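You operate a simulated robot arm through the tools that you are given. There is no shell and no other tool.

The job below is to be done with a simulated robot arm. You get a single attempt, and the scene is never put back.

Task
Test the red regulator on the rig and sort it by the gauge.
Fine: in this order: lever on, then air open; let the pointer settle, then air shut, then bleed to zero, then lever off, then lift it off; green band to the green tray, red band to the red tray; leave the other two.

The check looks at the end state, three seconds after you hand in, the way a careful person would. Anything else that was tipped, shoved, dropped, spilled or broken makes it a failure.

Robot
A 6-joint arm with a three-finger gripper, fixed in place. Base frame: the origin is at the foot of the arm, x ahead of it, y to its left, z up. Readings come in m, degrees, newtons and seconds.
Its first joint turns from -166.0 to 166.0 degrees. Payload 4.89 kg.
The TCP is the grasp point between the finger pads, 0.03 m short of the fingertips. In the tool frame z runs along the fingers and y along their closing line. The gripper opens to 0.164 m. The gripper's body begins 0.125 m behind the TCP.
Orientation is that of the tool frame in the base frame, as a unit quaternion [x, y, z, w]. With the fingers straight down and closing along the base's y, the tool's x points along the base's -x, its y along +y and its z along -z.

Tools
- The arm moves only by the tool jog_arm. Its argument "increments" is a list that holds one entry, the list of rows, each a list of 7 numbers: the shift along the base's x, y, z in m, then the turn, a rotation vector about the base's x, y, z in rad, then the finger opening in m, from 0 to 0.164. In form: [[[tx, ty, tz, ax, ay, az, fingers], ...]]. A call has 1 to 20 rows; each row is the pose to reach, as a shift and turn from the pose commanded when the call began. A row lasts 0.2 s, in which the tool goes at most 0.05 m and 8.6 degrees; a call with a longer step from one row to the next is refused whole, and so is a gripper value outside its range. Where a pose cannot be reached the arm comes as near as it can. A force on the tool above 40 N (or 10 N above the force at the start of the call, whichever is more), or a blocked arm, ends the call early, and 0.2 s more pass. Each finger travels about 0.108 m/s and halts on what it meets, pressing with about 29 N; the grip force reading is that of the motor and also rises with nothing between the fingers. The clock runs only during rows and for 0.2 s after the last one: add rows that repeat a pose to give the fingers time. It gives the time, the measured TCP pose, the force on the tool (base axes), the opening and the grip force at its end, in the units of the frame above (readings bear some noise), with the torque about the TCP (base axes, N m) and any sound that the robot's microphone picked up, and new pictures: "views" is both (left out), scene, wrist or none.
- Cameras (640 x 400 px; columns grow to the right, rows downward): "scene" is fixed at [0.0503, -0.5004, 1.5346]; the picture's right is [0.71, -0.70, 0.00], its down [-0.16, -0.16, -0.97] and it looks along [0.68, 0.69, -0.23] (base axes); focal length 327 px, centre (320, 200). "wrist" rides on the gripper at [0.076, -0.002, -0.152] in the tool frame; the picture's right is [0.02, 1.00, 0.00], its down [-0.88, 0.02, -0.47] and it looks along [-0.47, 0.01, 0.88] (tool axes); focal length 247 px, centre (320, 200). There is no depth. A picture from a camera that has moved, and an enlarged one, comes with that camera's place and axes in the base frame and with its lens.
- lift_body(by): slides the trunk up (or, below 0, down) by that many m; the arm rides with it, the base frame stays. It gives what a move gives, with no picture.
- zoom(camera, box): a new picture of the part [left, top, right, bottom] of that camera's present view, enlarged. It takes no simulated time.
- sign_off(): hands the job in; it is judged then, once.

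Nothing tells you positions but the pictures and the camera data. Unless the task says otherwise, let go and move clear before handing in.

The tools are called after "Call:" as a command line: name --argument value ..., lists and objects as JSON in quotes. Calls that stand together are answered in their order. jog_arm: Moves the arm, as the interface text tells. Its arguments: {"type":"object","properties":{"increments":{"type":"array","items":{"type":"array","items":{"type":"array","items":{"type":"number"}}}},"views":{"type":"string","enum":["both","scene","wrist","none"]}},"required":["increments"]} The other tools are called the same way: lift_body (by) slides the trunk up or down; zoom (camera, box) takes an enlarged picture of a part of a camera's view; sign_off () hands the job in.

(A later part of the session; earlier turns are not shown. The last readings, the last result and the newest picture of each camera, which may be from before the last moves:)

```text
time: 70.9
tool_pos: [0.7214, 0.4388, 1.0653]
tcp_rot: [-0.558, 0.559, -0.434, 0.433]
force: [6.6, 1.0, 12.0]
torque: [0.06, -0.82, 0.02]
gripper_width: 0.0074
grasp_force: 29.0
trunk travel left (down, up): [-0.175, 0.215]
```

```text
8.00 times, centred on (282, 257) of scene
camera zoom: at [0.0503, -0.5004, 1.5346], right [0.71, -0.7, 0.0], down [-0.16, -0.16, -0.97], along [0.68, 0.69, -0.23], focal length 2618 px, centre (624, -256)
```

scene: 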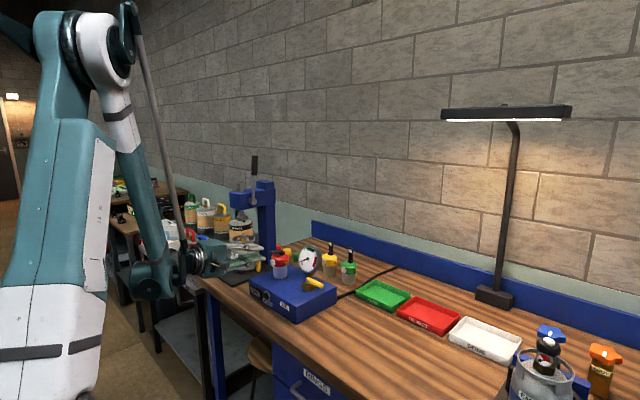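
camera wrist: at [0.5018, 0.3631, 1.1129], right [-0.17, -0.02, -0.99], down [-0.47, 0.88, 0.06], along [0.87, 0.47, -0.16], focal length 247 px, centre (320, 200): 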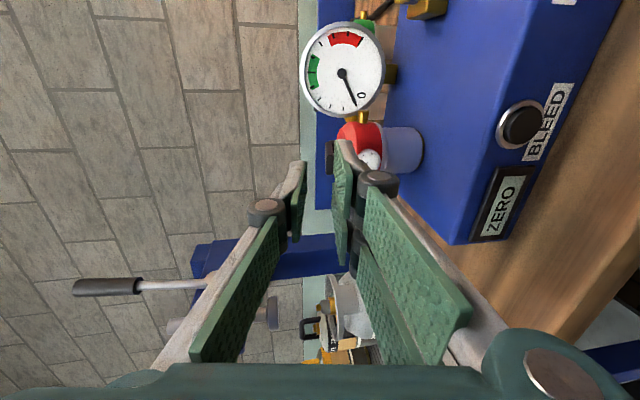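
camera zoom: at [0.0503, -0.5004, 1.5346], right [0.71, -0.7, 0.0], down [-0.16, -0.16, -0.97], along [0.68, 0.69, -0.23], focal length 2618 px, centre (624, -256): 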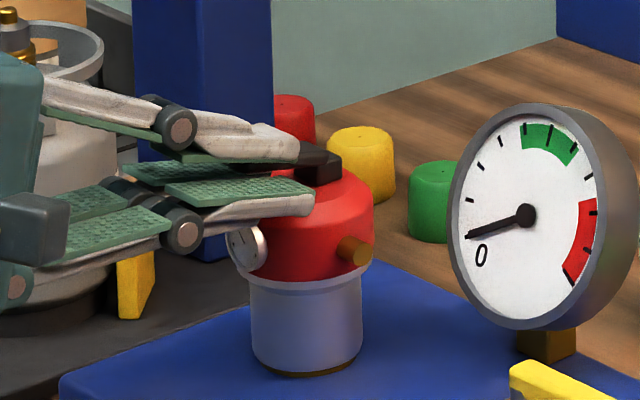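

Gripped with a gentle 12 N downward load passing right through the hinge. I'll rotate the lever back up about the hinge, first to ~52°.

Call:
jog_arm --increments '[[[0.0013, 0, 0.0042, 0, 0.07, 0, 0.004], [0.0028, 0, 0.0084, 0, 0.14, 0, 0.004], [0.0046, 0, 0.0124, 0, 0.21, 0, 0.004], [0.0067, 0, 0.0163, 0, 0.28, 0, 0.004], [0.0067, 0, 0.0163, 0, 0.28, 0, 0.004]]]' --views "none"

Call:
zoom --camera "scene" --box '[262, 232, 302, 282]'

```text
time: 72.1
tool_pos: [0.7277, 0.4385, 1.0822]
tcp_rot: [0.614, -0.613, 0.351, -0.352]
force: [5.6, 1.5, 7.7]
torque: [0.18, -0.54, 0.05]
gripper_width: 0.0071
grasp_force: 29.6
trunk travel left (down, up): [-0.175, 0.215]
```

```text
8.00 times, centred on (282, 257) of scene
camera zoom: at [0.0503, -0.5004, 1.5346], right [0.71, -0.7, 0.0], down [-0.16, -0.16, -0.97], along [0.68, 0.69, -0.23], focal length 2618 px, centre (624, -256)
```

zoom: 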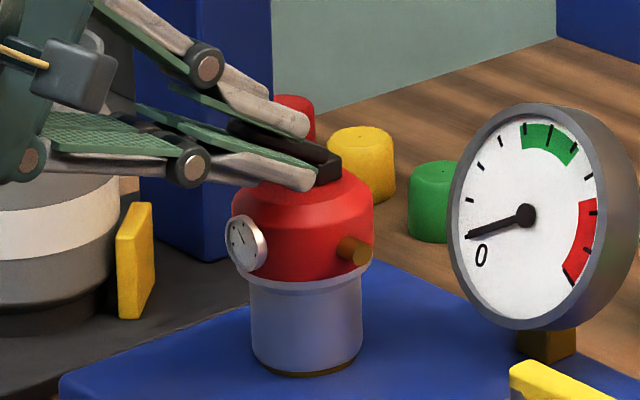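

The lever is coming up smoothly with the body seated. I'll continue to about 35°.

Call:
jog_arm --increments '[[[0.0025, 0, 0.0034, 0, 0.07, 0, 0.004], [0.005, 0, 0.0068, 0, 0.14, 0, 0.004], [0.0079, 0, 0.0101, 0, 0.21, 0, 0.004], [0.0109, 0, 0.0132, 0, 0.28, 0, 0.004], [0.0143, 0, 0.0161, 0, 0.35, 0, 0.004], [0.0177, 0, 0.0188, 0, 0.42, 0, 0.004], [0.0177, 0, 0.0188, 0, 0.42, 0, 0.004]]]' --views "none"

Call:
zoom --camera "scene" --box '[262, 232, 302, 282]'

```text
time: 73.7
tool_pos: [0.7446, 0.4388, 1.1013]
tcp_rot: [0.674, -0.673, 0.216, -0.215]
force: [0.5, 3.7, 7.3]
torque: [0.46, -0.27, 0.26]
gripper_width: 0.0073
grasp_force: 29.2
trunk travel left (down, up): [-0.175, 0.215]
```

```text
8.00 times, centred on (282, 257) of scene
camera zoom: at [0.0503, -0.5004, 1.5346], right [0.71, -0.7, 0.0], down [-0.16, -0.16, -0.97], along [0.68, 0.69, -0.23], focal length 2618 px, centre (624, -256)
```

zoom: 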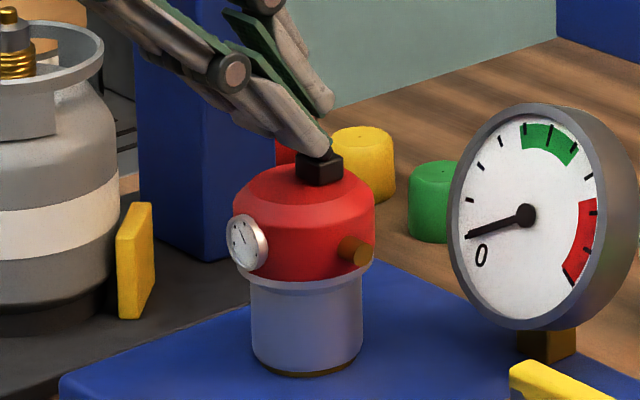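

Body steady, lever at ~35°. I'll bring it up to nearly vertical.

Call:
jog_arm --increments '[[[0.0037, 0, 0.0023, 0, 0.07, 0, 0.004], [0.0075, 0, 0.0043, 0, 0.14, 0, 0.004], [0.0115, 0, 0.0061, 0, 0.21, 0, 0.004], [0.0156, 0, 0.0077, 0, 0.28, 0, 0.004], [0.0198, 0, 0.009, 0, 0.35, 0, 0.004], [0.0241, 0, 0.01, 0, 0.42, 0, 0.004], [0.0285, 0, 0.0107, 0, 0.49, 0, 0.004], [0.0328, 0, 0.0111, 0, 0.56, 0, 0.004], [0.0328, 0, 0.0111, 0, 0.56, 0, 0.004]]]' --views "none"

Call:
zoom --camera "scene" --box '[262, 232, 302, 282]'

```text
time: 75.7
tool_pos: [0.7784, 0.4388, 1.1117]
tcp_rot: [-0.706, 0.707, -0.021, 0.021]
force: [0.5, -1.2, 0.6]
torque: [-0.27, -0.01, -0.03]
gripper_width: 0.007
grasp_force: 28.7
trunk travel left (down, up): [-0.175, 0.215]
```

```text
8.00 times, centred on (282, 257) of scene
camera zoom: at [0.0503, -0.5004, 1.5346], right [0.71, -0.7, 0.0], down [-0.16, -0.16, -0.97], along [0.68, 0.69, -0.23], focal length 2618 px, centre (624, -256)
```

zoom: 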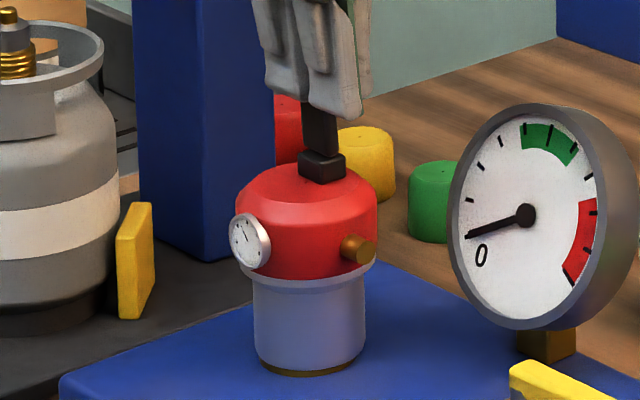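

The lever is nearly vertical (about 3° left). I'll press down slightly to pin the body and turn the last few degrees to its stop.

Call:
jog_arm --increments '[[[0, 0, -0.0012, 0, 0, 0, 0.004], [0.0019, 0, -0.0011, 0, 0.03, 0, 0.004], [0.0036, 0, -0.001, 0, 0.06, 0, 0.004], [0.0036, 0, -0.001, 0, 0.06, 0, 0.004]]]' --views "none"

Call:
zoom --camera "scene" --box '[262, 232, 302, 282]'

Call:
zoom --camera "wrist" --box '[240, 100, 400, 260]'

```text
time: 76.7
tool_pos: [0.7809, 0.4395, 1.1111]
tcp_rot: [-0.706, 0.708, 0.002, 0.0]
force: [1.8, 7.2, 22.6]
torque: [0.61, -0.13, -0.01]
gripper_width: 0.007
grasp_force: 28.7
trunk travel left (down, up): [-0.175, 0.215]
```

```text
8.00 times, centred on (282, 257) of scene
camera zoom: at [0.0503, -0.5004, 1.5346], right [0.71, -0.7, 0.0], down [-0.16, -0.16, -0.97], along [0.68, 0.69, -0.23], focal length 2618 px, centre (624, -256)
```

zoom: 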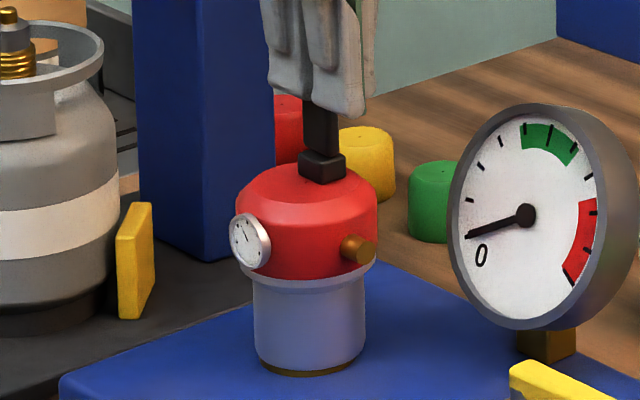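

```text
2.50 times, centred on (320, 180) of wrist
camera zoom: at [0.7837, 0.3622, 1.2637], right [-1.0, -0.02, 0.0], down [-0.02, 0.88, 0.47], along [-0.01, 0.47, -0.88], focal length 617 px, centre (320, 250)
```

zoom: 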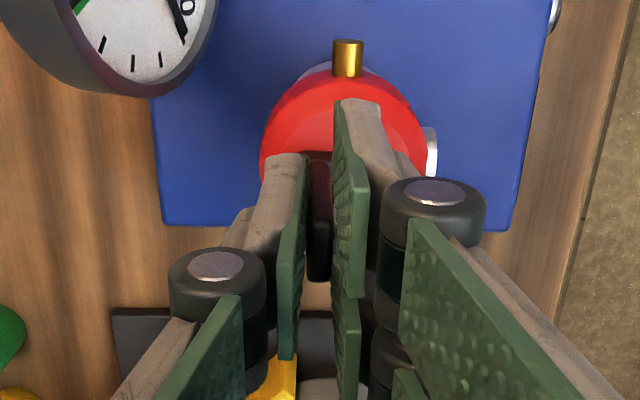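

The tool and lever are vertical. I'll give a slight +2° over-push to confirm it's at the off stop, then return.

Call:
jog_arm --increments '[[[0.0018, 0, 0, 0, 0.03, 0, 0.004], [0.0022, 0, 0, 0, 0.035, 0, 0.004]]]' --views "none"

Call:
jog_arm --increments '[[[-0.0022, 0, 0.001, 0, -0.035, 0, 0.004], [-0.0022, 0, 0.0015, 0, -0.035, 0, 0.006], [-0.0022, 0, 0.0015, 0, -0.035, 0, 0.014], [-0.0022, 0, 0.0015, 0, -0.035, 0, 0.03], [-0.0022, 0, 0.0015, 0, -0.035, 0, 0.04]]]' --views "none"

Call:
zoom --camera "scene" --box '[262, 232, 302, 282]'

Call:
zoom --camera "wrist" --box '[240, 100, 400, 260]'

```text
time: 77.3
tool_pos: [0.7831, 0.4379, 1.1113]
tcp_rot: [0.707, -0.707, -0.013, 0.012]
force: [0.0, 5.3, 19.3]
torque: [0.81, -0.29, -0.06]
gripper_width: 0.0071
grasp_force: 28.3
trunk travel left (down, up): [-0.175, 0.215]
```

```text
time: 78.5
tool_pos: [0.781, 0.4388, 1.1117]
tcp_rot: [0.707, -0.707, -0.001, 0.0]
force: [-0.3, 0.5, 0.9]
torque: [0.0, -0.01, 0.0]
gripper_width: 0.0398
grasp_force: 0.1
trunk travel left (down, up): [-0.175, 0.215]
```

```text
8.00 times, centred on (282, 257) of scene
camera zoom: at [0.0503, -0.5004, 1.5346], right [0.71, -0.7, 0.0], down [-0.16, -0.16, -0.97], along [0.68, 0.69, -0.23], focal length 2618 px, centre (624, -256)
```

zoom: 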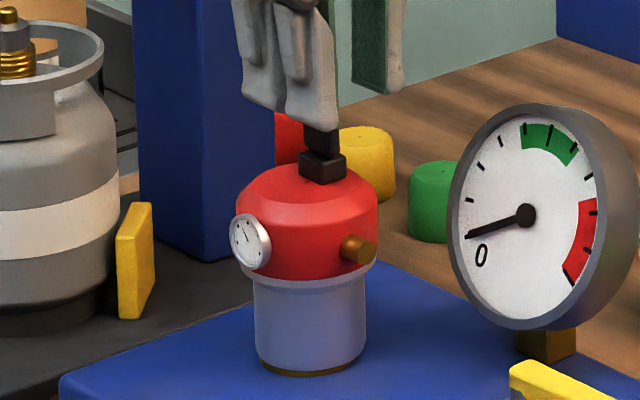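

```text
2.50 times, centred on (320, 180) of wrist
camera zoom: at [0.7843, 0.362, 1.2637], right [-1.0, -0.02, 0.0], down [-0.02, 0.88, 0.47], along [-0.01, 0.47, -0.88], focal length 617 px, centre (320, 250)
```

zoom: 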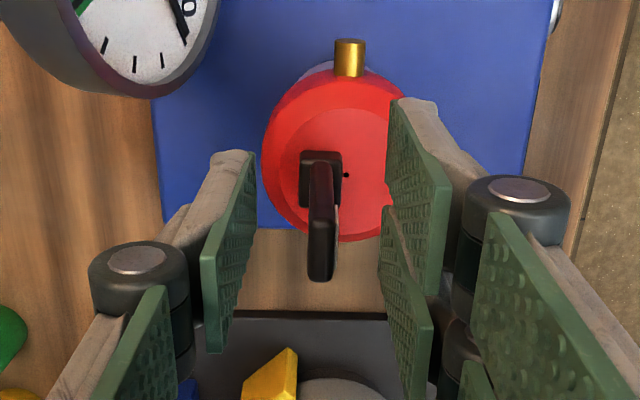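

The torque rose at the over-push, so the lever is at its off stop; I've released it. I'll lift straight up and check the lever against its original look.

Call:
jog_arm --increments '[[[0, 0, 0, 0, 0, 0, 0.05], [0, 0, 0.045, 0, 0, 0, 0.05], [0, 0, 0.09, 0, 0, 0, 0.06], [0, 0, 0.13, 0, 0, 0, 0.08], [0, 0, 0.13, 0, 0, 0, 0.08]]]' --views "both"

Call:
zoom --camera "scene" --box '[262, 232, 302, 257]'

Call:
zoom --camera "scene" --box '[262, 232, 302, 282]'

Call:
zoom --camera "wrist" --box '[240, 60, 400, 220]'

```text
time: 79.7
tool_pos: [0.7807, 0.4375, 1.2413]
tcp_rot: [-0.707, 0.707, 0.001, -0.001]
force: [-0.2, -0.2, 0.0]
torque: [0.03, -0.06, -0.04]
gripper_width: 0.0799
grasp_force: 0.0
trunk travel left (down, up): [-0.175, 0.215]
camera wrist: at [0.7827, 0.3617, 1.393], right [-1.0, -0.02, 0.0], down [-0.02, 0.88, 0.47], along [-0.01, 0.47, -0.88], focal length 247 px, centre (320, 200)
```

scene: 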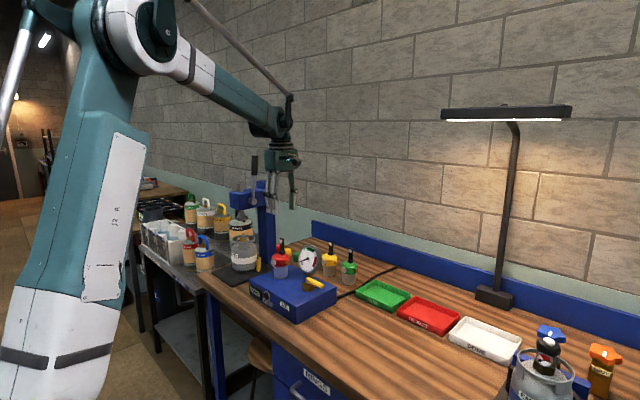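
wrist: 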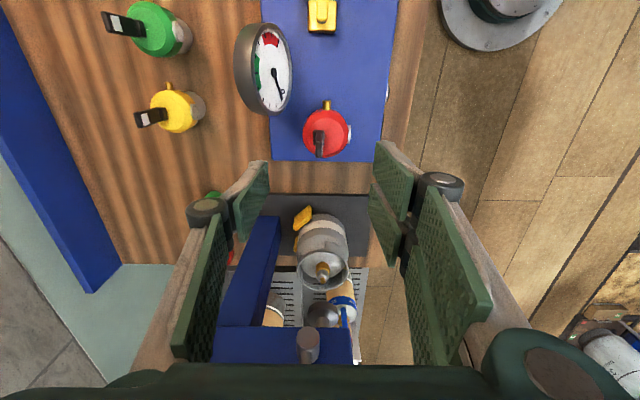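

```text
16.00 times, centred on (282, 244) of scene
camera zoom: at [0.0503, -0.5004, 1.5346], right [0.71, -0.7, 0.0], down [-0.16, -0.16, -0.97], along [0.68, 0.69, -0.23], focal length 5236 px, centre (928, -512)
```

zoom: 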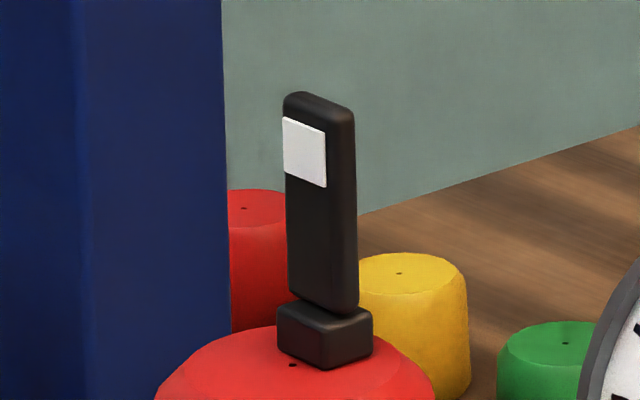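

```text
8.00 times, centred on (282, 257) of scene
camera zoom: at [0.0503, -0.5004, 1.5346], right [0.71, -0.7, 0.0], down [-0.16, -0.16, -0.97], along [0.68, 0.69, -0.23], focal length 2618 px, centre (624, -256)
```

zoom: 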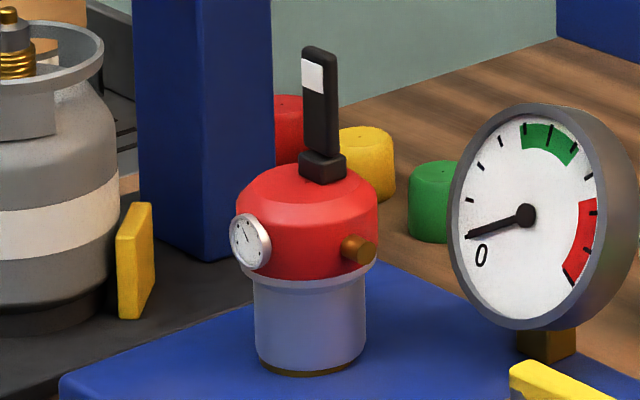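

```text
2.50 times, centred on (320, 140) of wrist
camera zoom: at [0.7827, 0.3617, 1.393], right [-1.0, -0.02, 0.0], down [-0.02, 0.88, 0.47], along [-0.01, 0.47, -0.88], focal length 617 px, centre (320, 350)
```

zoom: 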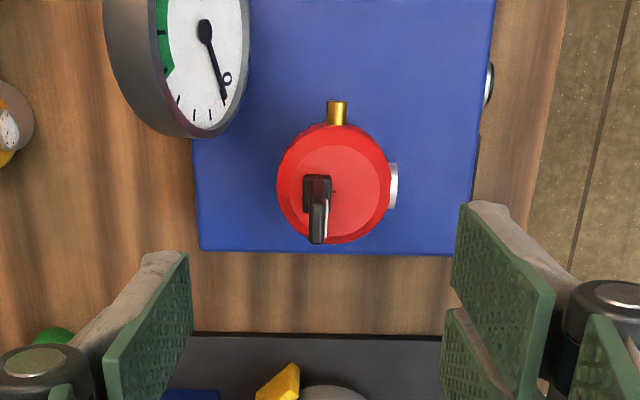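

The lever is upright exactly as it was before, and the whole test sequence is done with a RED result. The dial sticks out at −x and the outlet at −y, so I'll turn the gripper to yaw −38° so the single finger closes between them and the pair on the clear side, positioned above the regulator.

Call:
jog_arm --increments '[[[0, 0.001, 0, 0, 0, -0.1396, 0.08], [-0.001, 0.002, 0, 0, 0, -0.2792, 0.08], [-0.002, 0.003, 0, 0, 0, -0.4188, 0.08], [-0.003, 0.004, 0, 0, 0, -0.5584, 0.085], [-0.004, 0.005, 0, 0, 0, -0.698, 0.09], [-0.005, 0.006, 0, 0, 0, -0.8376, 0.095], [-0.006, 0.007, 0, 0, 0, -0.9772, 0.095], [-0.007, 0.008, 0, 0, 0, -1.1168, 0.095], [-0.008, 0.009, 0, 0, 0, -1.2564, 0.095], [-0.009, 0.01, 0, 0, 0, -1.396, 0.095], [-0.009, 0.0105, 0, 0, 0, -1.5356, 0.095], [-0.009, 0.0105, 0, 0, 0, -1.6752, 0.095], [-0.009, 0.0105, 0, 0, 0, -1.8148, 0.095], [-0.009, 0.0105, 0, 0, 0, -1.9544, 0.095], [-0.009, 0.0105, 0, 0, 0, -2.094, 0.095], [-0.009, 0.0105, 0, 0, 0, -2.234, 0.095], [-0.009, 0.0105, 0, 0, 0, -2.234, 0.095]]]' --views "both"

Call:
zoom --camera "wrist" --box '[220, 40, 420, 240]'

Call:
zoom --camera "scene" --box '[250, 180, 330, 290]'

```text
time: 83.3
tool_pos: [0.7706, 0.4487, 1.2423]
tcp_rot: [0.326, 0.946, 0.001, 0.001]
force: [-1.0, 1.0, 0.3]
torque: [-0.02, -0.03, 0.02]
gripper_width: 0.0951
grasp_force: 0.0
trunk travel left (down, up): [-0.175, 0.215]
camera wrist: at [0.711, 0.4949, 1.3942], right [0.6, 0.8, 0.0], down [0.7, -0.53, 0.47], along [0.38, -0.28, -0.88], focal length 247 px, centre (320, 200)
```

scene: 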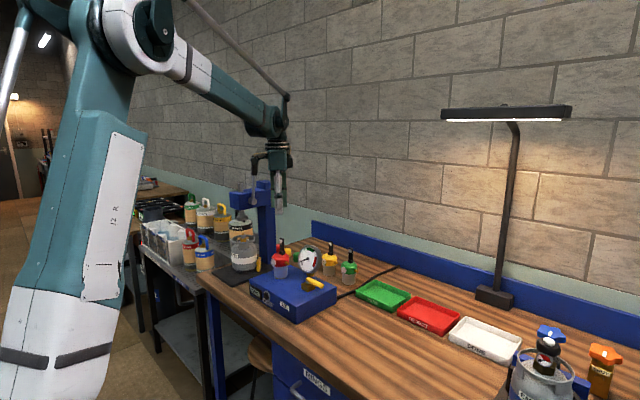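
wrist: 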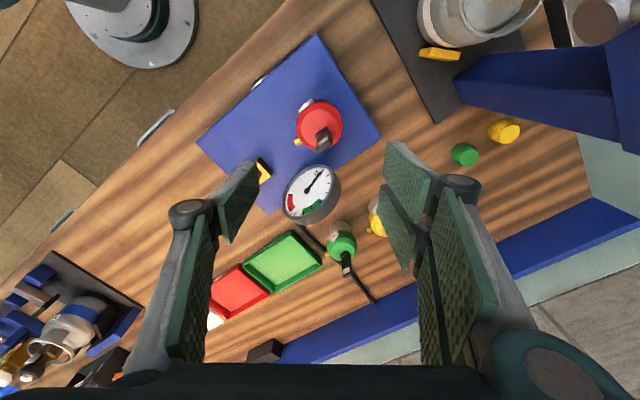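

```text
2.00 times, centred on (320, 140) of wrist
camera zoom: at [0.711, 0.4949, 1.3942], right [0.6, 0.8, 0.0], down [0.7, -0.53, 0.47], along [0.38, -0.28, -0.88], focal length 494 px, centre (320, 320)
```

zoom: 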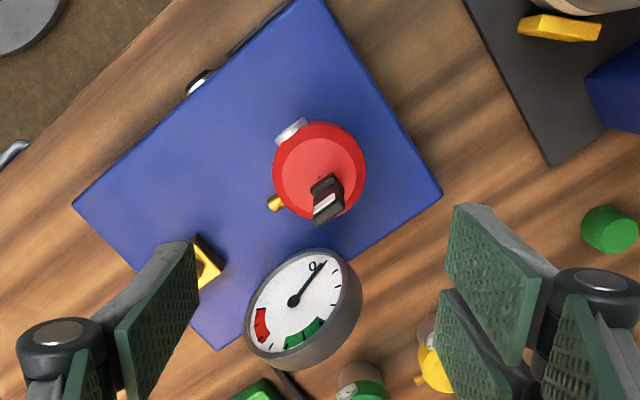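

```text
3.64 times, centred on (290, 235) of scene
camera zoom: at [0.0503, -0.5004, 1.5346], right [0.71, -0.7, 0.0], down [-0.16, -0.16, -0.97], along [0.68, 0.69, -0.23], focal length 1190 px, centre (429, 73)
```

zoom: 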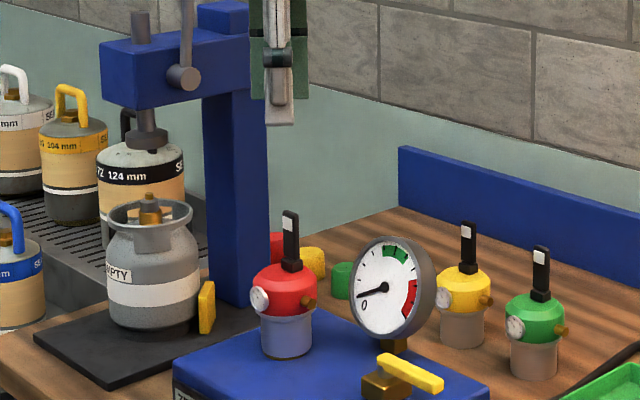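

The regulator is centred between the fingers, with the single finger's path falling between the dial and the outlet. I'll descend partway and check the clearances.

Call:
jog_arm --increments '[[[0, 0, -0.045, 0, 0, 0, 0.095], [0, 0, -0.09, 0, 0, 0, 0.095], [0, 0, -0.135, 0, 0, 0, 0.095], [0, 0, -0.165, 0, 0, 0, 0.095], [0, 0, -0.18, 0, 0, 0, 0.095], [0, 0, -0.18, 0, 0, 0, 0.095]]]' --views "both"

Call:
zoom --camera "wrist" --box '[220, 80, 420, 280]'

Call:
zoom --camera "scene" --box '[250, 220, 320, 290]'

```text
time: 84.7
tool_pos: [0.7722, 0.4487, 1.0633]
tcp_rot: [0.325, 0.946, 0.0, 0.0]
force: [0.7, -0.4, -0.6]
torque: [0.0, 0.05, 0.0]
gripper_width: 0.0952
grasp_force: 0.1
trunk travel left (down, up): [-0.175, 0.215]
camera wrist: at [0.7095, 0.495, 1.215], right [0.6, 0.8, 0.0], down [0.7, -0.53, 0.47], along [0.38, -0.28, -0.88], focal length 247 px, centre (320, 200)
```

scene: 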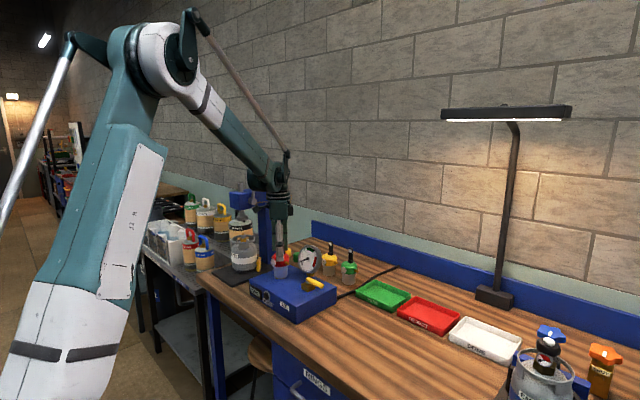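
wrist: 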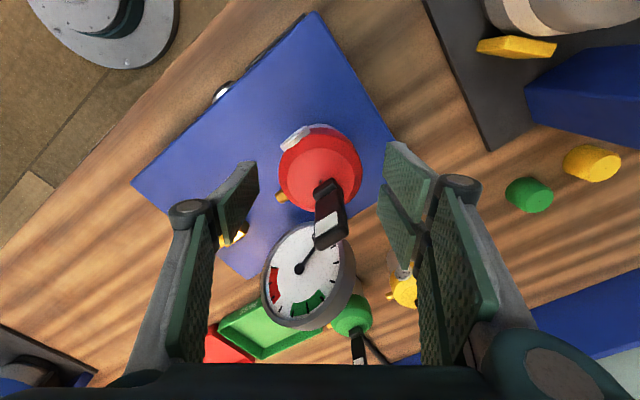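

```text
2.00 times, centred on (320, 180) of wrist
camera zoom: at [0.7095, 0.495, 1.215], right [0.6, 0.8, 0.0], down [0.7, -0.53, 0.47], along [0.38, -0.28, -0.88], focal length 494 px, centre (320, 240)
```

zoom: 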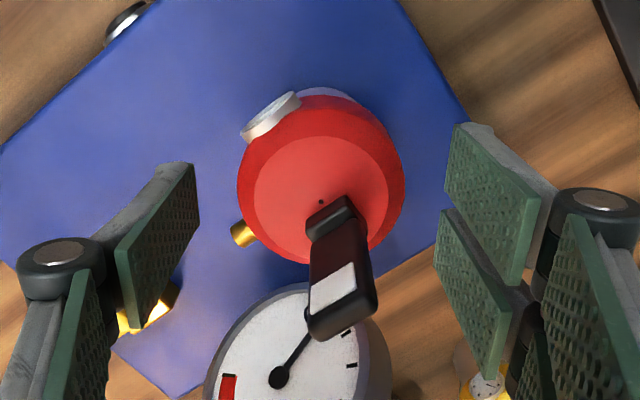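

```text
5.71 times, centred on (285, 255) of scene
camera zoom: at [0.0503, -0.5004, 1.5346], right [0.71, -0.7, 0.0], down [-0.16, -0.16, -0.97], along [0.68, 0.69, -0.23], focal length 1870 px, centre (520, -114)
```

zoom: 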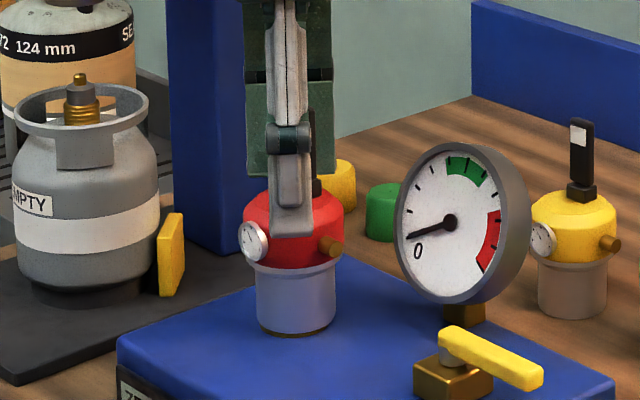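

The single finger falls neatly between the dial and the outlet. I'll descend to gripping height on the head.

Call:
jog_arm --increments '[[[0, 0, -0.02, 0, 0, 0, 0.095], [0, 0, -0.035, 0, 0, 0, 0.095], [0, 0, -0.046, 0, 0, 0, 0.09], [0, 0, -0.046, 0, 0, 0, 0.08], [0, 0, -0.046, 0, 0, 0, 0.075]]]' --views "none"

Call:
zoom --camera "wrist" --box '[220, 80, 420, 280]'

Call:
zoom --camera "scene" --box '[250, 220, 320, 290]'

```text
time: 85.9
tool_pos: [0.7717, 0.449, 1.0164]
tcp_rot: [0.326, 0.945, 0.001, 0.0]
force: [0.3, 0.4, -0.3]
torque: [0.02, -0.01, 0.03]
gripper_width: 0.0747
grasp_force: 0.0
trunk travel left (down, up): [-0.175, 0.215]
```

```text
2.00 times, centred on (320, 180) of wrist
camera zoom: at [0.7106, 0.495, 1.1689], right [0.6, 0.8, 0.0], down [0.7, -0.53, 0.47], along [0.38, -0.28, -0.88], focal length 494 px, centre (320, 240)
```

zoom: 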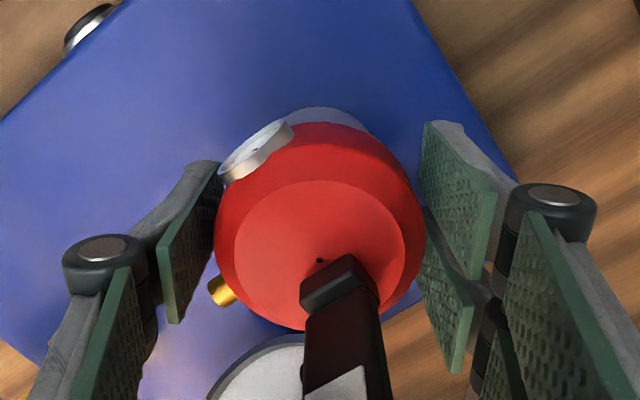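

```text
5.71 times, centred on (285, 255) of scene
camera zoom: at [0.0503, -0.5004, 1.5346], right [0.71, -0.7, 0.0], down [-0.16, -0.16, -0.97], along [0.68, 0.69, -0.23], focal length 1870 px, centre (520, -114)
```

zoom: 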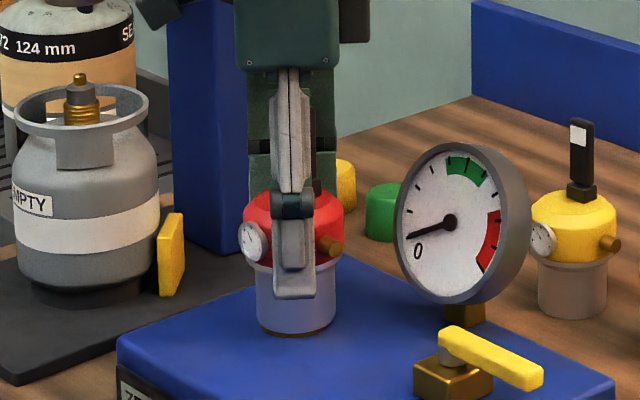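

The fingers are around the head at the right height. I'll close slowly and check that the pad clears the dial before gripping.

Call:
jog_arm --increments '[[[0, 0, 0, 0, 0, 0, 0.072], [0, 0, 0, 0, 0, 0, 0.069], [0, 0, 0, 0, 0, 0, 0.067]]]' --views "none"

Call:
zoom --camera "wrist" --box '[240, 110, 360, 230]'

Call:
zoom --camera "scene" --box '[262, 240, 302, 285]'

```text
time: 86.7
tool_pos: [0.7723, 0.4506, 1.017]
tcp_rot: [0.327, 0.945, 0.001, 0.0]
force: [-0.1, -0.8, 0.3]
torque: [-0.03, 0.0, 0.02]
gripper_width: 0.0674
grasp_force: 0.3
trunk travel left (down, up): [-0.175, 0.215]
```

```text
3.33 times, centred on (300, 170) of wrist
camera zoom: at [0.7105, 0.4949, 1.169], right [0.6, 0.8, 0.0], down [0.7, -0.53, 0.47], along [0.38, -0.28, -0.88], focal length 823 px, centre (387, 300)
```

zoom: 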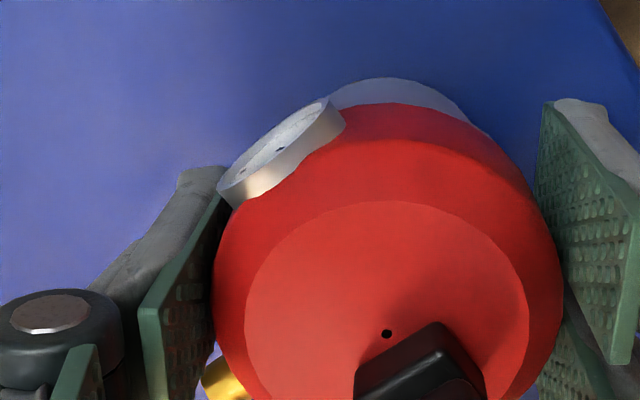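

```text
8.89 times, centred on (282, 262) of scene
camera zoom: at [0.0503, -0.5004, 1.5346], right [0.71, -0.7, 0.0], down [-0.16, -0.16, -0.97], along [0.68, 0.69, -0.23], focal length 2909 px, centre (658, -356)
```

zoom: 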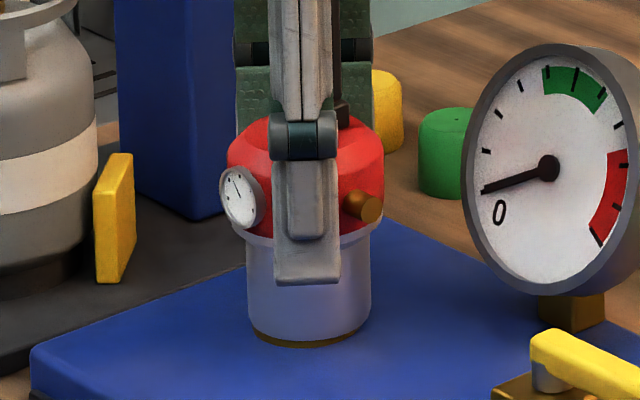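

The pad sits cleanly between dial and outlet. I'll close to grip the head.

Call:
jog_arm --increments '[[[0, 0, 0, 0, 0, 0, 0.064], [0, 0, 0, 0, 0, 0, 0.06], [0, 0, 0, 0, 0, 0, 0.055], [0, 0, 0, 0, 0, 0, 0.05], [0, 0, 0, 0, 0, 0, 0.05]]]' --views "none"

Call:
zoom --camera "wrist" --box '[220, 80, 420, 280]'

Call:
zoom --camera "scene" --box '[262, 240, 302, 285]'

```text
time: 87.9
tool_pos: [0.7712, 0.4499, 1.0173]
tcp_rot: [0.325, 0.946, 0.0, 0.001]
force: [-0.6, -0.9, 2.1]
torque: [0.02, -0.01, 0.03]
gripper_width: 0.0655
grasp_force: 28.4
trunk travel left (down, up): [-0.175, 0.215]
```

```text
2.00 times, centred on (320, 180) of wrist
camera zoom: at [0.7104, 0.4948, 1.1692], right [0.6, 0.8, 0.0], down [0.7, -0.53, 0.47], along [0.38, -0.28, -0.88], focal length 494 px, centre (320, 240)
```

zoom: 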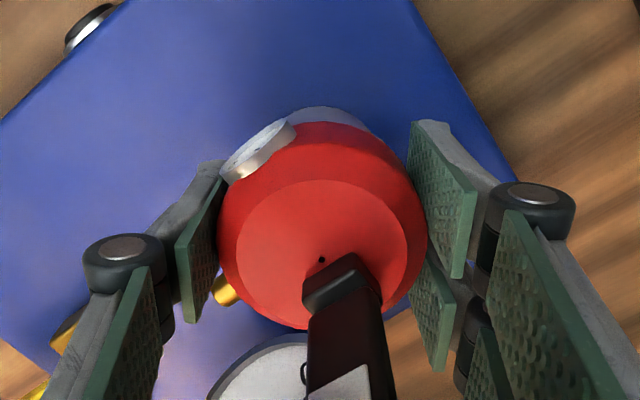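

```text
8.89 times, centred on (282, 262) of scene
camera zoom: at [0.0503, -0.5004, 1.5346], right [0.71, -0.7, 0.0], down [-0.16, -0.16, -0.97], along [0.68, 0.69, -0.23], focal length 2909 px, centre (658, -356)
```

zoom: 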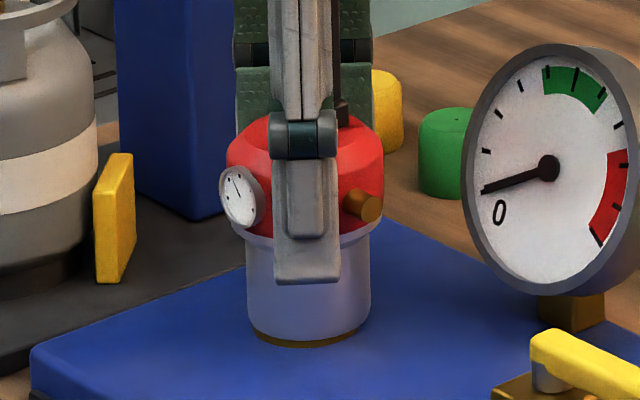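

Gripped at 65 mm with 28 N. I'll lift straight up slowly and check the load.

Call:
jog_arm --increments '[[[0, 0, 0.005, 0, 0, 0, 0.05], [0, 0, 0.01, 0, 0, 0, 0.05], [0, 0, 0.02, 0, 0, 0, 0.05], [0, 0, 0.02, 0, 0, 0, 0.05]]]' --views "none"

Call:
zoom --camera "scene" --box '[250, 220, 320, 290]'

```text
time: 88.9
tool_pos: [0.7731, 0.4489, 1.0379]
tcp_rot: [0.326, 0.946, 0.001, 0.001]
force: [1.0, -0.5, -1.3]
torque: [0.02, -0.09, -0.03]
gripper_width: 0.0667
grasp_force: 29.5
trunk travel left (down, up): [-0.175, 0.215]
```

```text
5.71 times, centred on (285, 255) of scene
camera zoom: at [0.0503, -0.5004, 1.5346], right [0.71, -0.7, 0.0], down [-0.16, -0.16, -0.97], along [0.68, 0.69, -0.23], focal length 1870 px, centre (520, -114)
```

zoom: 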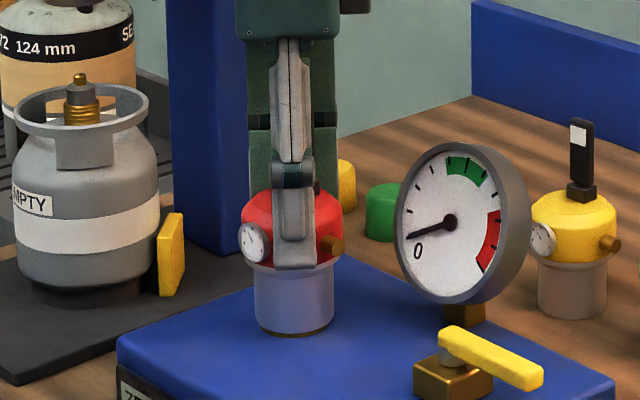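

The fingers rose about 2 cm but the regulator seems to have stayed on the rig. I'll look closely before doing anything else.

Call:
zoom --camera "scene" --box '[262, 240, 302, 285]'

Call:
zoom --camera "wrist" --box '[220, 80, 420, 280]'

Call:
zoom --camera "scene" --box '[240, 230, 350, 320]'

```text
8.89 times, centred on (282, 262) of scene
camera zoom: at [0.0503, -0.5004, 1.5346], right [0.71, -0.7, 0.0], down [-0.16, -0.16, -0.97], along [0.68, 0.69, -0.23], focal length 2909 px, centre (658, -356)
```

zoom: 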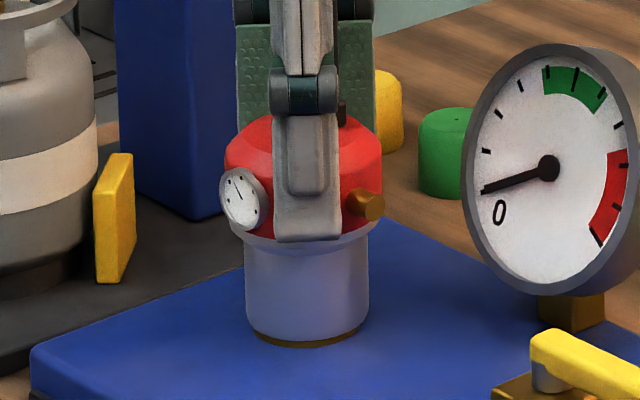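

```text
2.00 times, centred on (320, 180) of wrist
camera zoom: at [0.711, 0.4944, 1.1889], right [0.6, 0.8, 0.0], down [0.7, -0.53, 0.47], along [0.38, -0.28, -0.88], focal length 494 px, centre (320, 240)
```

zoom: 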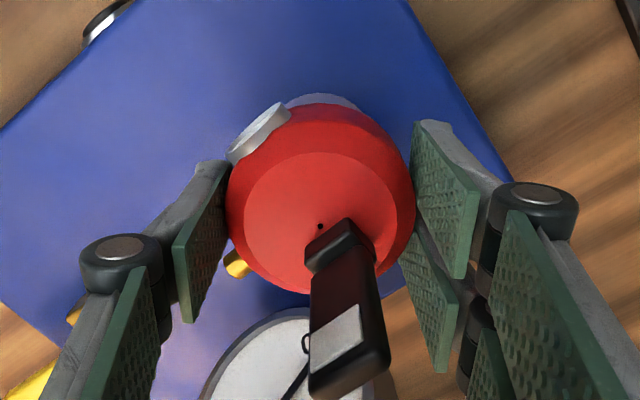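

```text
4.44 times, centred on (295, 275) of scene
camera zoom: at [0.0503, -0.5004, 1.5346], right [0.71, -0.7, 0.0], down [-0.16, -0.16, -0.97], along [0.68, 0.69, -0.23], focal length 1454 px, centre (431, -133)
```

zoom: 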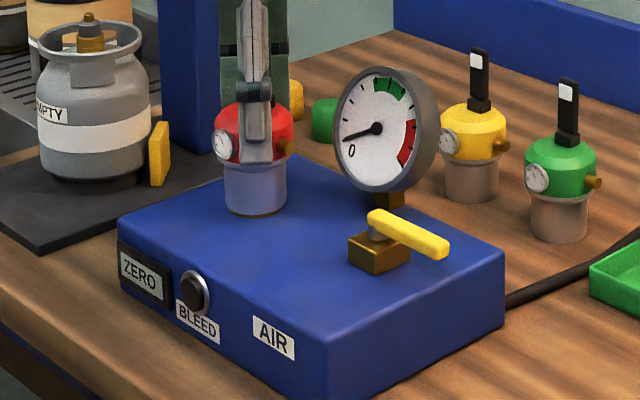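

It slipped through the grip and stayed put. I'll do a slow 1 mm tug to learn whether the body is still held by the rig or the grip is just sliding.

Call:
jog_arm --increments '[[[0, 0, -0.02, 0, 0, 0, 0.05], [0, 0, -0.02, 0, 0, 0, 0.05]]]' --views "none"

Call:
jog_arm --increments '[[[0, 0, 0.001, 0, 0, 0, 0.05], [0, 0, 0.002, 0, 0, 0, 0.05]]]' --views "none"

Call:
jog_arm --increments '[[[0, 0, 0.001, 0, 0, 0, 0.05], [0, 0, 0.002, 0, 0, 0, 0.05]]]' --views "none"

Call:
zoom --camera "scene" --box '[262, 240, 302, 285]'

```text
time: 89.5
tool_pos: [0.7724, 0.4513, 1.0152]
tcp_rot: [0.326, 0.945, 0.001, -0.001]
force: [0.5, -0.7, 2.4]
torque: [-0.1, 0.06, -0.01]
gripper_width: 0.0645
grasp_force: 28.9
trunk travel left (down, up): [-0.175, 0.215]
```

```text
time: 90.1
tool_pos: [0.7718, 0.4493, 1.0171]
tcp_rot: [0.325, 0.946, 0.001, 0.001]
force: [-0.1, 0.6, -4.1]
torque: [-0.03, -0.02, 0.03]
gripper_width: 0.0645
grasp_force: 29.3
trunk travel left (down, up): [-0.175, 0.215]
```

```text
time: 90.7
tool_pos: [0.7728, 0.4493, 1.0203]
tcp_rot: [0.325, 0.946, 0.001, 0.0]
force: [-2.8, 0.2, -4.3]
torque: [-0.01, 0.19, -0.05]
gripper_width: 0.0643
grasp_force: 29.0
trunk travel left (down, up): [-0.175, 0.215]
```

```text
8.89 times, centred on (282, 262) of scene
camera zoom: at [0.0503, -0.5004, 1.5346], right [0.71, -0.7, 0.0], down [-0.16, -0.16, -0.97], along [0.68, 0.69, -0.23], focal length 2909 px, centre (658, -356)
```

zoom: 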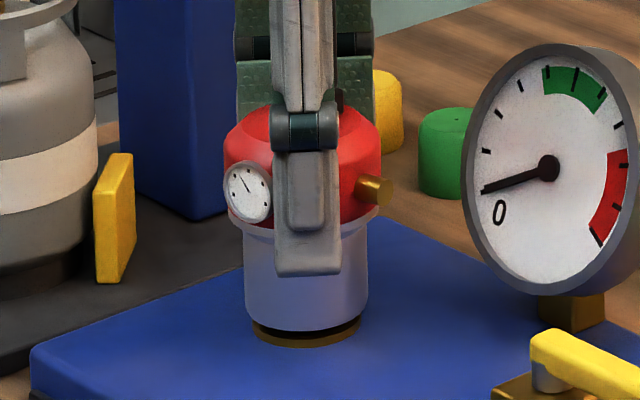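

Now the grip holds: the regulator has lifted off its seat, with about 4 N of weight on the tool. I'll keep lifting slowly and watch for slip.

Call:
jog_arm --increments '[[[0, 0, 0.003, 0, 0, 0, 0.05], [0, 0, 0.006, 0, 0, 0, 0.05], [0, 0, 0.01, 0, 0, 0, 0.05], [0, 0, 0.014, 0, 0, 0, 0.05], [0, 0, 0.018, 0, 0, 0, 0.05], [0, 0, 0.022, 0, 0, 0, 0.05], [0, 0, 0.026, 0, 0, 0, 0.05], [0, 0, 0.03, 0, 0, 0, 0.05], [0, 0, 0.03, 0, 0, 0, 0.05]]]' --views "none"

Call:
zoom --camera "scene" --box '[252, 222, 312, 285]'

Call:
zoom --camera "wrist" --box '[220, 80, 420, 280]'

```text
time: 92.7
tool_pos: [0.7724, 0.4491, 1.0505]
tcp_rot: [0.326, 0.945, 0.0, 0.0]
force: [-0.3, -0.1, -2.2]
torque: [0.01, -0.03, 0.02]
gripper_width: 0.0643
grasp_force: 29.3
trunk travel left (down, up): [-0.175, 0.215]
```

```text
6.35 times, centred on (282, 254) of scene
camera zoom: at [0.0503, -0.5004, 1.5346], right [0.71, -0.7, 0.0], down [-0.16, -0.16, -0.97], along [0.68, 0.69, -0.23], focal length 2078 px, centre (561, -140)
```

zoom: 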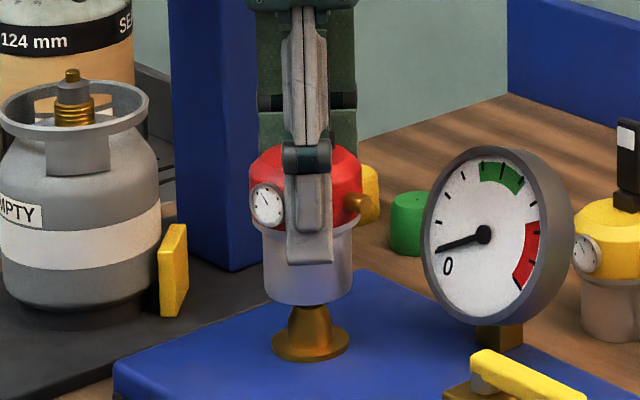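

```text
2.00 times, centred on (320, 180) of wrist
camera zoom: at [0.711, 0.4949, 1.2023], right [0.6, 0.8, 0.0], down [0.7, -0.53, 0.47], along [0.38, -0.28, -0.88], focal length 494 px, centre (320, 240)
```

zoom: 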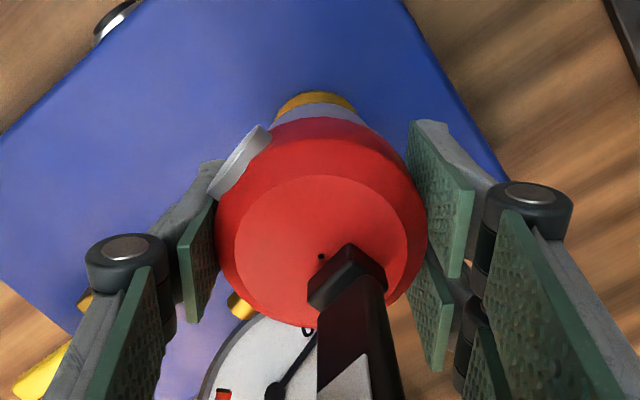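

It's clear of the brass spigot and held steadily. Before carrying it, I'll measure the red tray from the scene camera.

Call:
zoom --camera "scene" --box '[380, 270, 480, 350]'

Call:
jog_arm --increments '[[[0, 0, 0.008, 0, 0, 0, 0.05], [0, 0, 0.018, 0, 0, 0, 0.05], [0, 0, 0.03, 0, 0, 0, 0.05], [0, 0, 0.045, 0, 0, 0, 0.05], [0, 0, 0.06, 0, 0, 0, 0.05], [0, 0, 0.075, 0, 0, 0, 0.05], [0, 0, 0.09, 0, 0, 0, 0.05], [0, 0, 0.105, 0, 0, 0, 0.05], [0, 0, 0.12, 0, 0, 0, 0.05], [0, 0, 0.135, 0, 0, 0, 0.05], [0, 0, 0.15, 0, 0, 0, 0.05], [0, 0, 0.15, 0, 0, 0, 0.05]]]' --views "both"

Call:
zoom --camera "scene" --box '[240, 170, 340, 280]'

```text
5.00 times, centred on (430, 310) of scene
camera zoom: at [0.0503, -0.5004, 1.5346], right [0.71, -0.7, 0.0], down [-0.16, -0.16, -0.97], along [0.68, 0.69, -0.23], focal length 1636 px, centre (-230, -350)
```

zoom: 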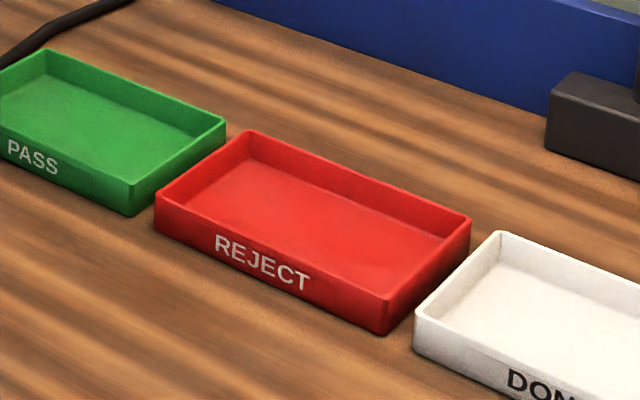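

```text
time: 95.3
tool_pos: [0.7735, 0.4479, 1.1991]
tcp_rot: [0.326, 0.946, 0.001, 0.001]
force: [-0.2, 0.4, -2.2]
torque: [0.04, -0.02, 0.01]
gripper_width: 0.0642
grasp_force: 28.2
trunk travel left (down, up): [-0.175, 0.215]
camera wrist: at [0.7119, 0.4938, 1.3517], right [0.6, 0.8, 0.0], down [0.7, -0.53, 0.47], along [0.38, -0.28, -0.88], focal length 247 px, centre (320, 200)
```

scene: 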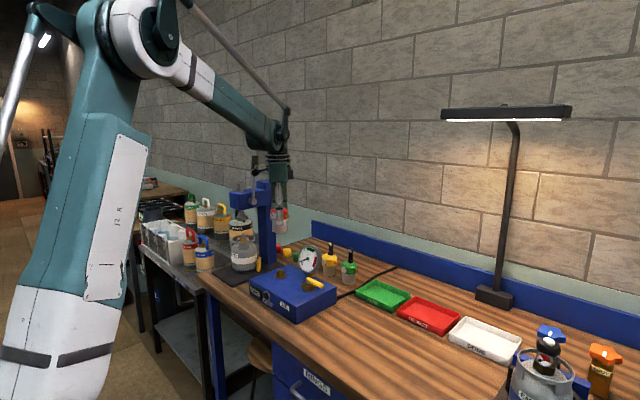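
wrist: 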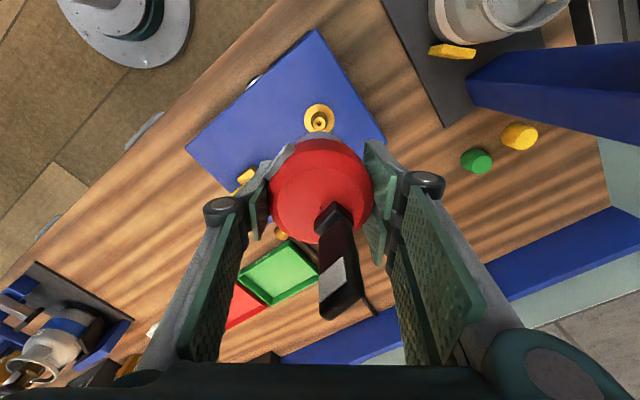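

```text
3.64 times, centred on (290, 225) of scene
camera zoom: at [0.0503, -0.5004, 1.5346], right [0.71, -0.7, 0.0], down [-0.16, -0.16, -0.97], along [0.68, 0.69, -0.23], focal length 1190 px, centre (429, 109)
```

zoom: 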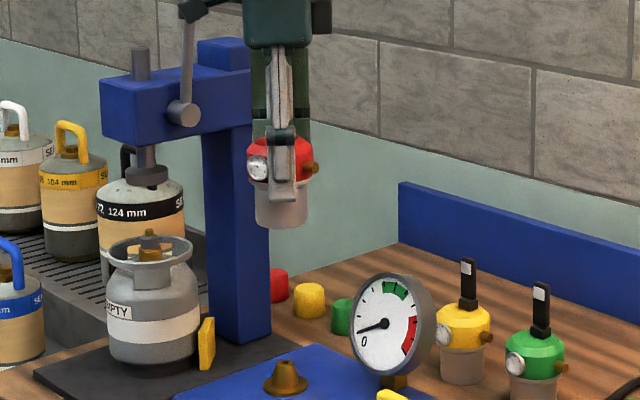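

The regulator is held steady well above the rig. The red tray spans about x 0.94–1.065, y −0.135–0.025, rim z≈0.912; I'll carry the part over toward (0.985, −0.035).

Call:
jog_arm --increments '[[[0.007, -0.016, 0, 0, 0, 0, 0.05], [0.02, -0.045, 0, 0, 0, 0, 0.05], [0.034, -0.078, 0, 0, 0, 0, 0.05], [0.049, -0.112, 0, 0, 0, 0, 0.05], [0.064, -0.146, 0, 0, 0, 0, 0.05], [0.079, -0.18, 0, 0, 0, 0, 0.05], [0.094, -0.214, 0, 0, 0, 0, 0.05], [0.109, -0.248, 0, 0, 0, 0, 0.05], [0.124, -0.282, 0, 0, 0, 0, 0.05], [0.139, -0.316, 0, 0, 0, 0, 0.05], [0.154, -0.35, 0, 0, 0, 0, 0.05], [0.167, -0.384, 0, 0, 0, 0, 0.05], [0.178, -0.418, 0, 0, 0, 0, 0.05], [0.188, -0.448, 0, 0, 0, 0, 0.05], [0.196, -0.47, 0, 0, 0, 0, 0.05], [0.2, -0.484, 0, 0, 0, 0, 0.05], [0.2, -0.484, 0, 0, 0, 0, 0.05]]]' --views "both"

Call:
zoom --camera "scene" --box '[370, 210, 490, 350]'

```text
time: 98.9
tool_pos: [0.9729, -0.0352, 1.1994]
tcp_rot: [0.326, 0.945, 0.001, 0.0]
force: [0.2, -0.2, -3.5]
torque: [0.01, 0.01, 0.03]
gripper_width: 0.0639
grasp_force: 29.1
trunk travel left (down, up): [-0.175, 0.215]
camera wrist: at [0.9117, 0.011, 1.3512], right [0.6, 0.8, 0.0], down [0.7, -0.53, 0.47], along [0.38, -0.28, -0.88], focal length 247 px, centre (320, 200)
```

scene: 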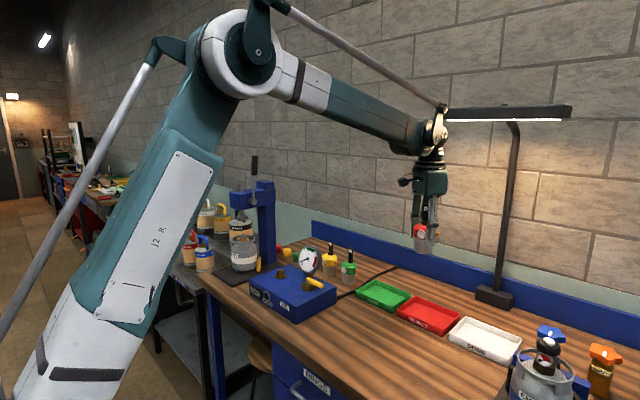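
wrist: 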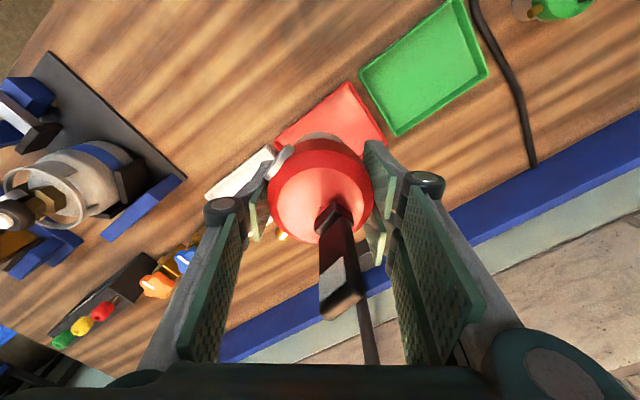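

```text
2.86 times, centred on (430, 280) of scene
camera zoom: at [0.0503, -0.5004, 1.5346], right [0.71, -0.7, 0.0], down [-0.16, -0.16, -0.97], along [0.68, 0.69, -0.23], focal length 935 px, centre (6, -29)
```

zoom: 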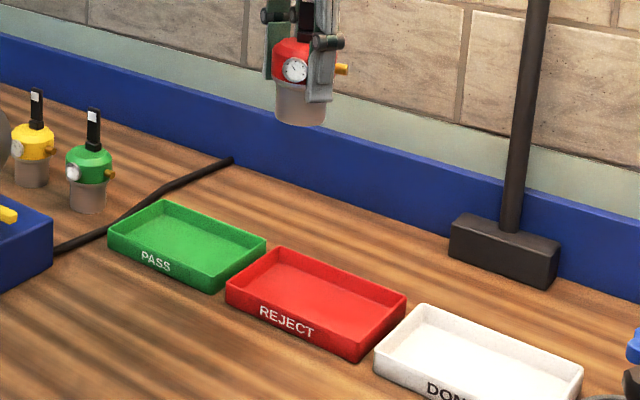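

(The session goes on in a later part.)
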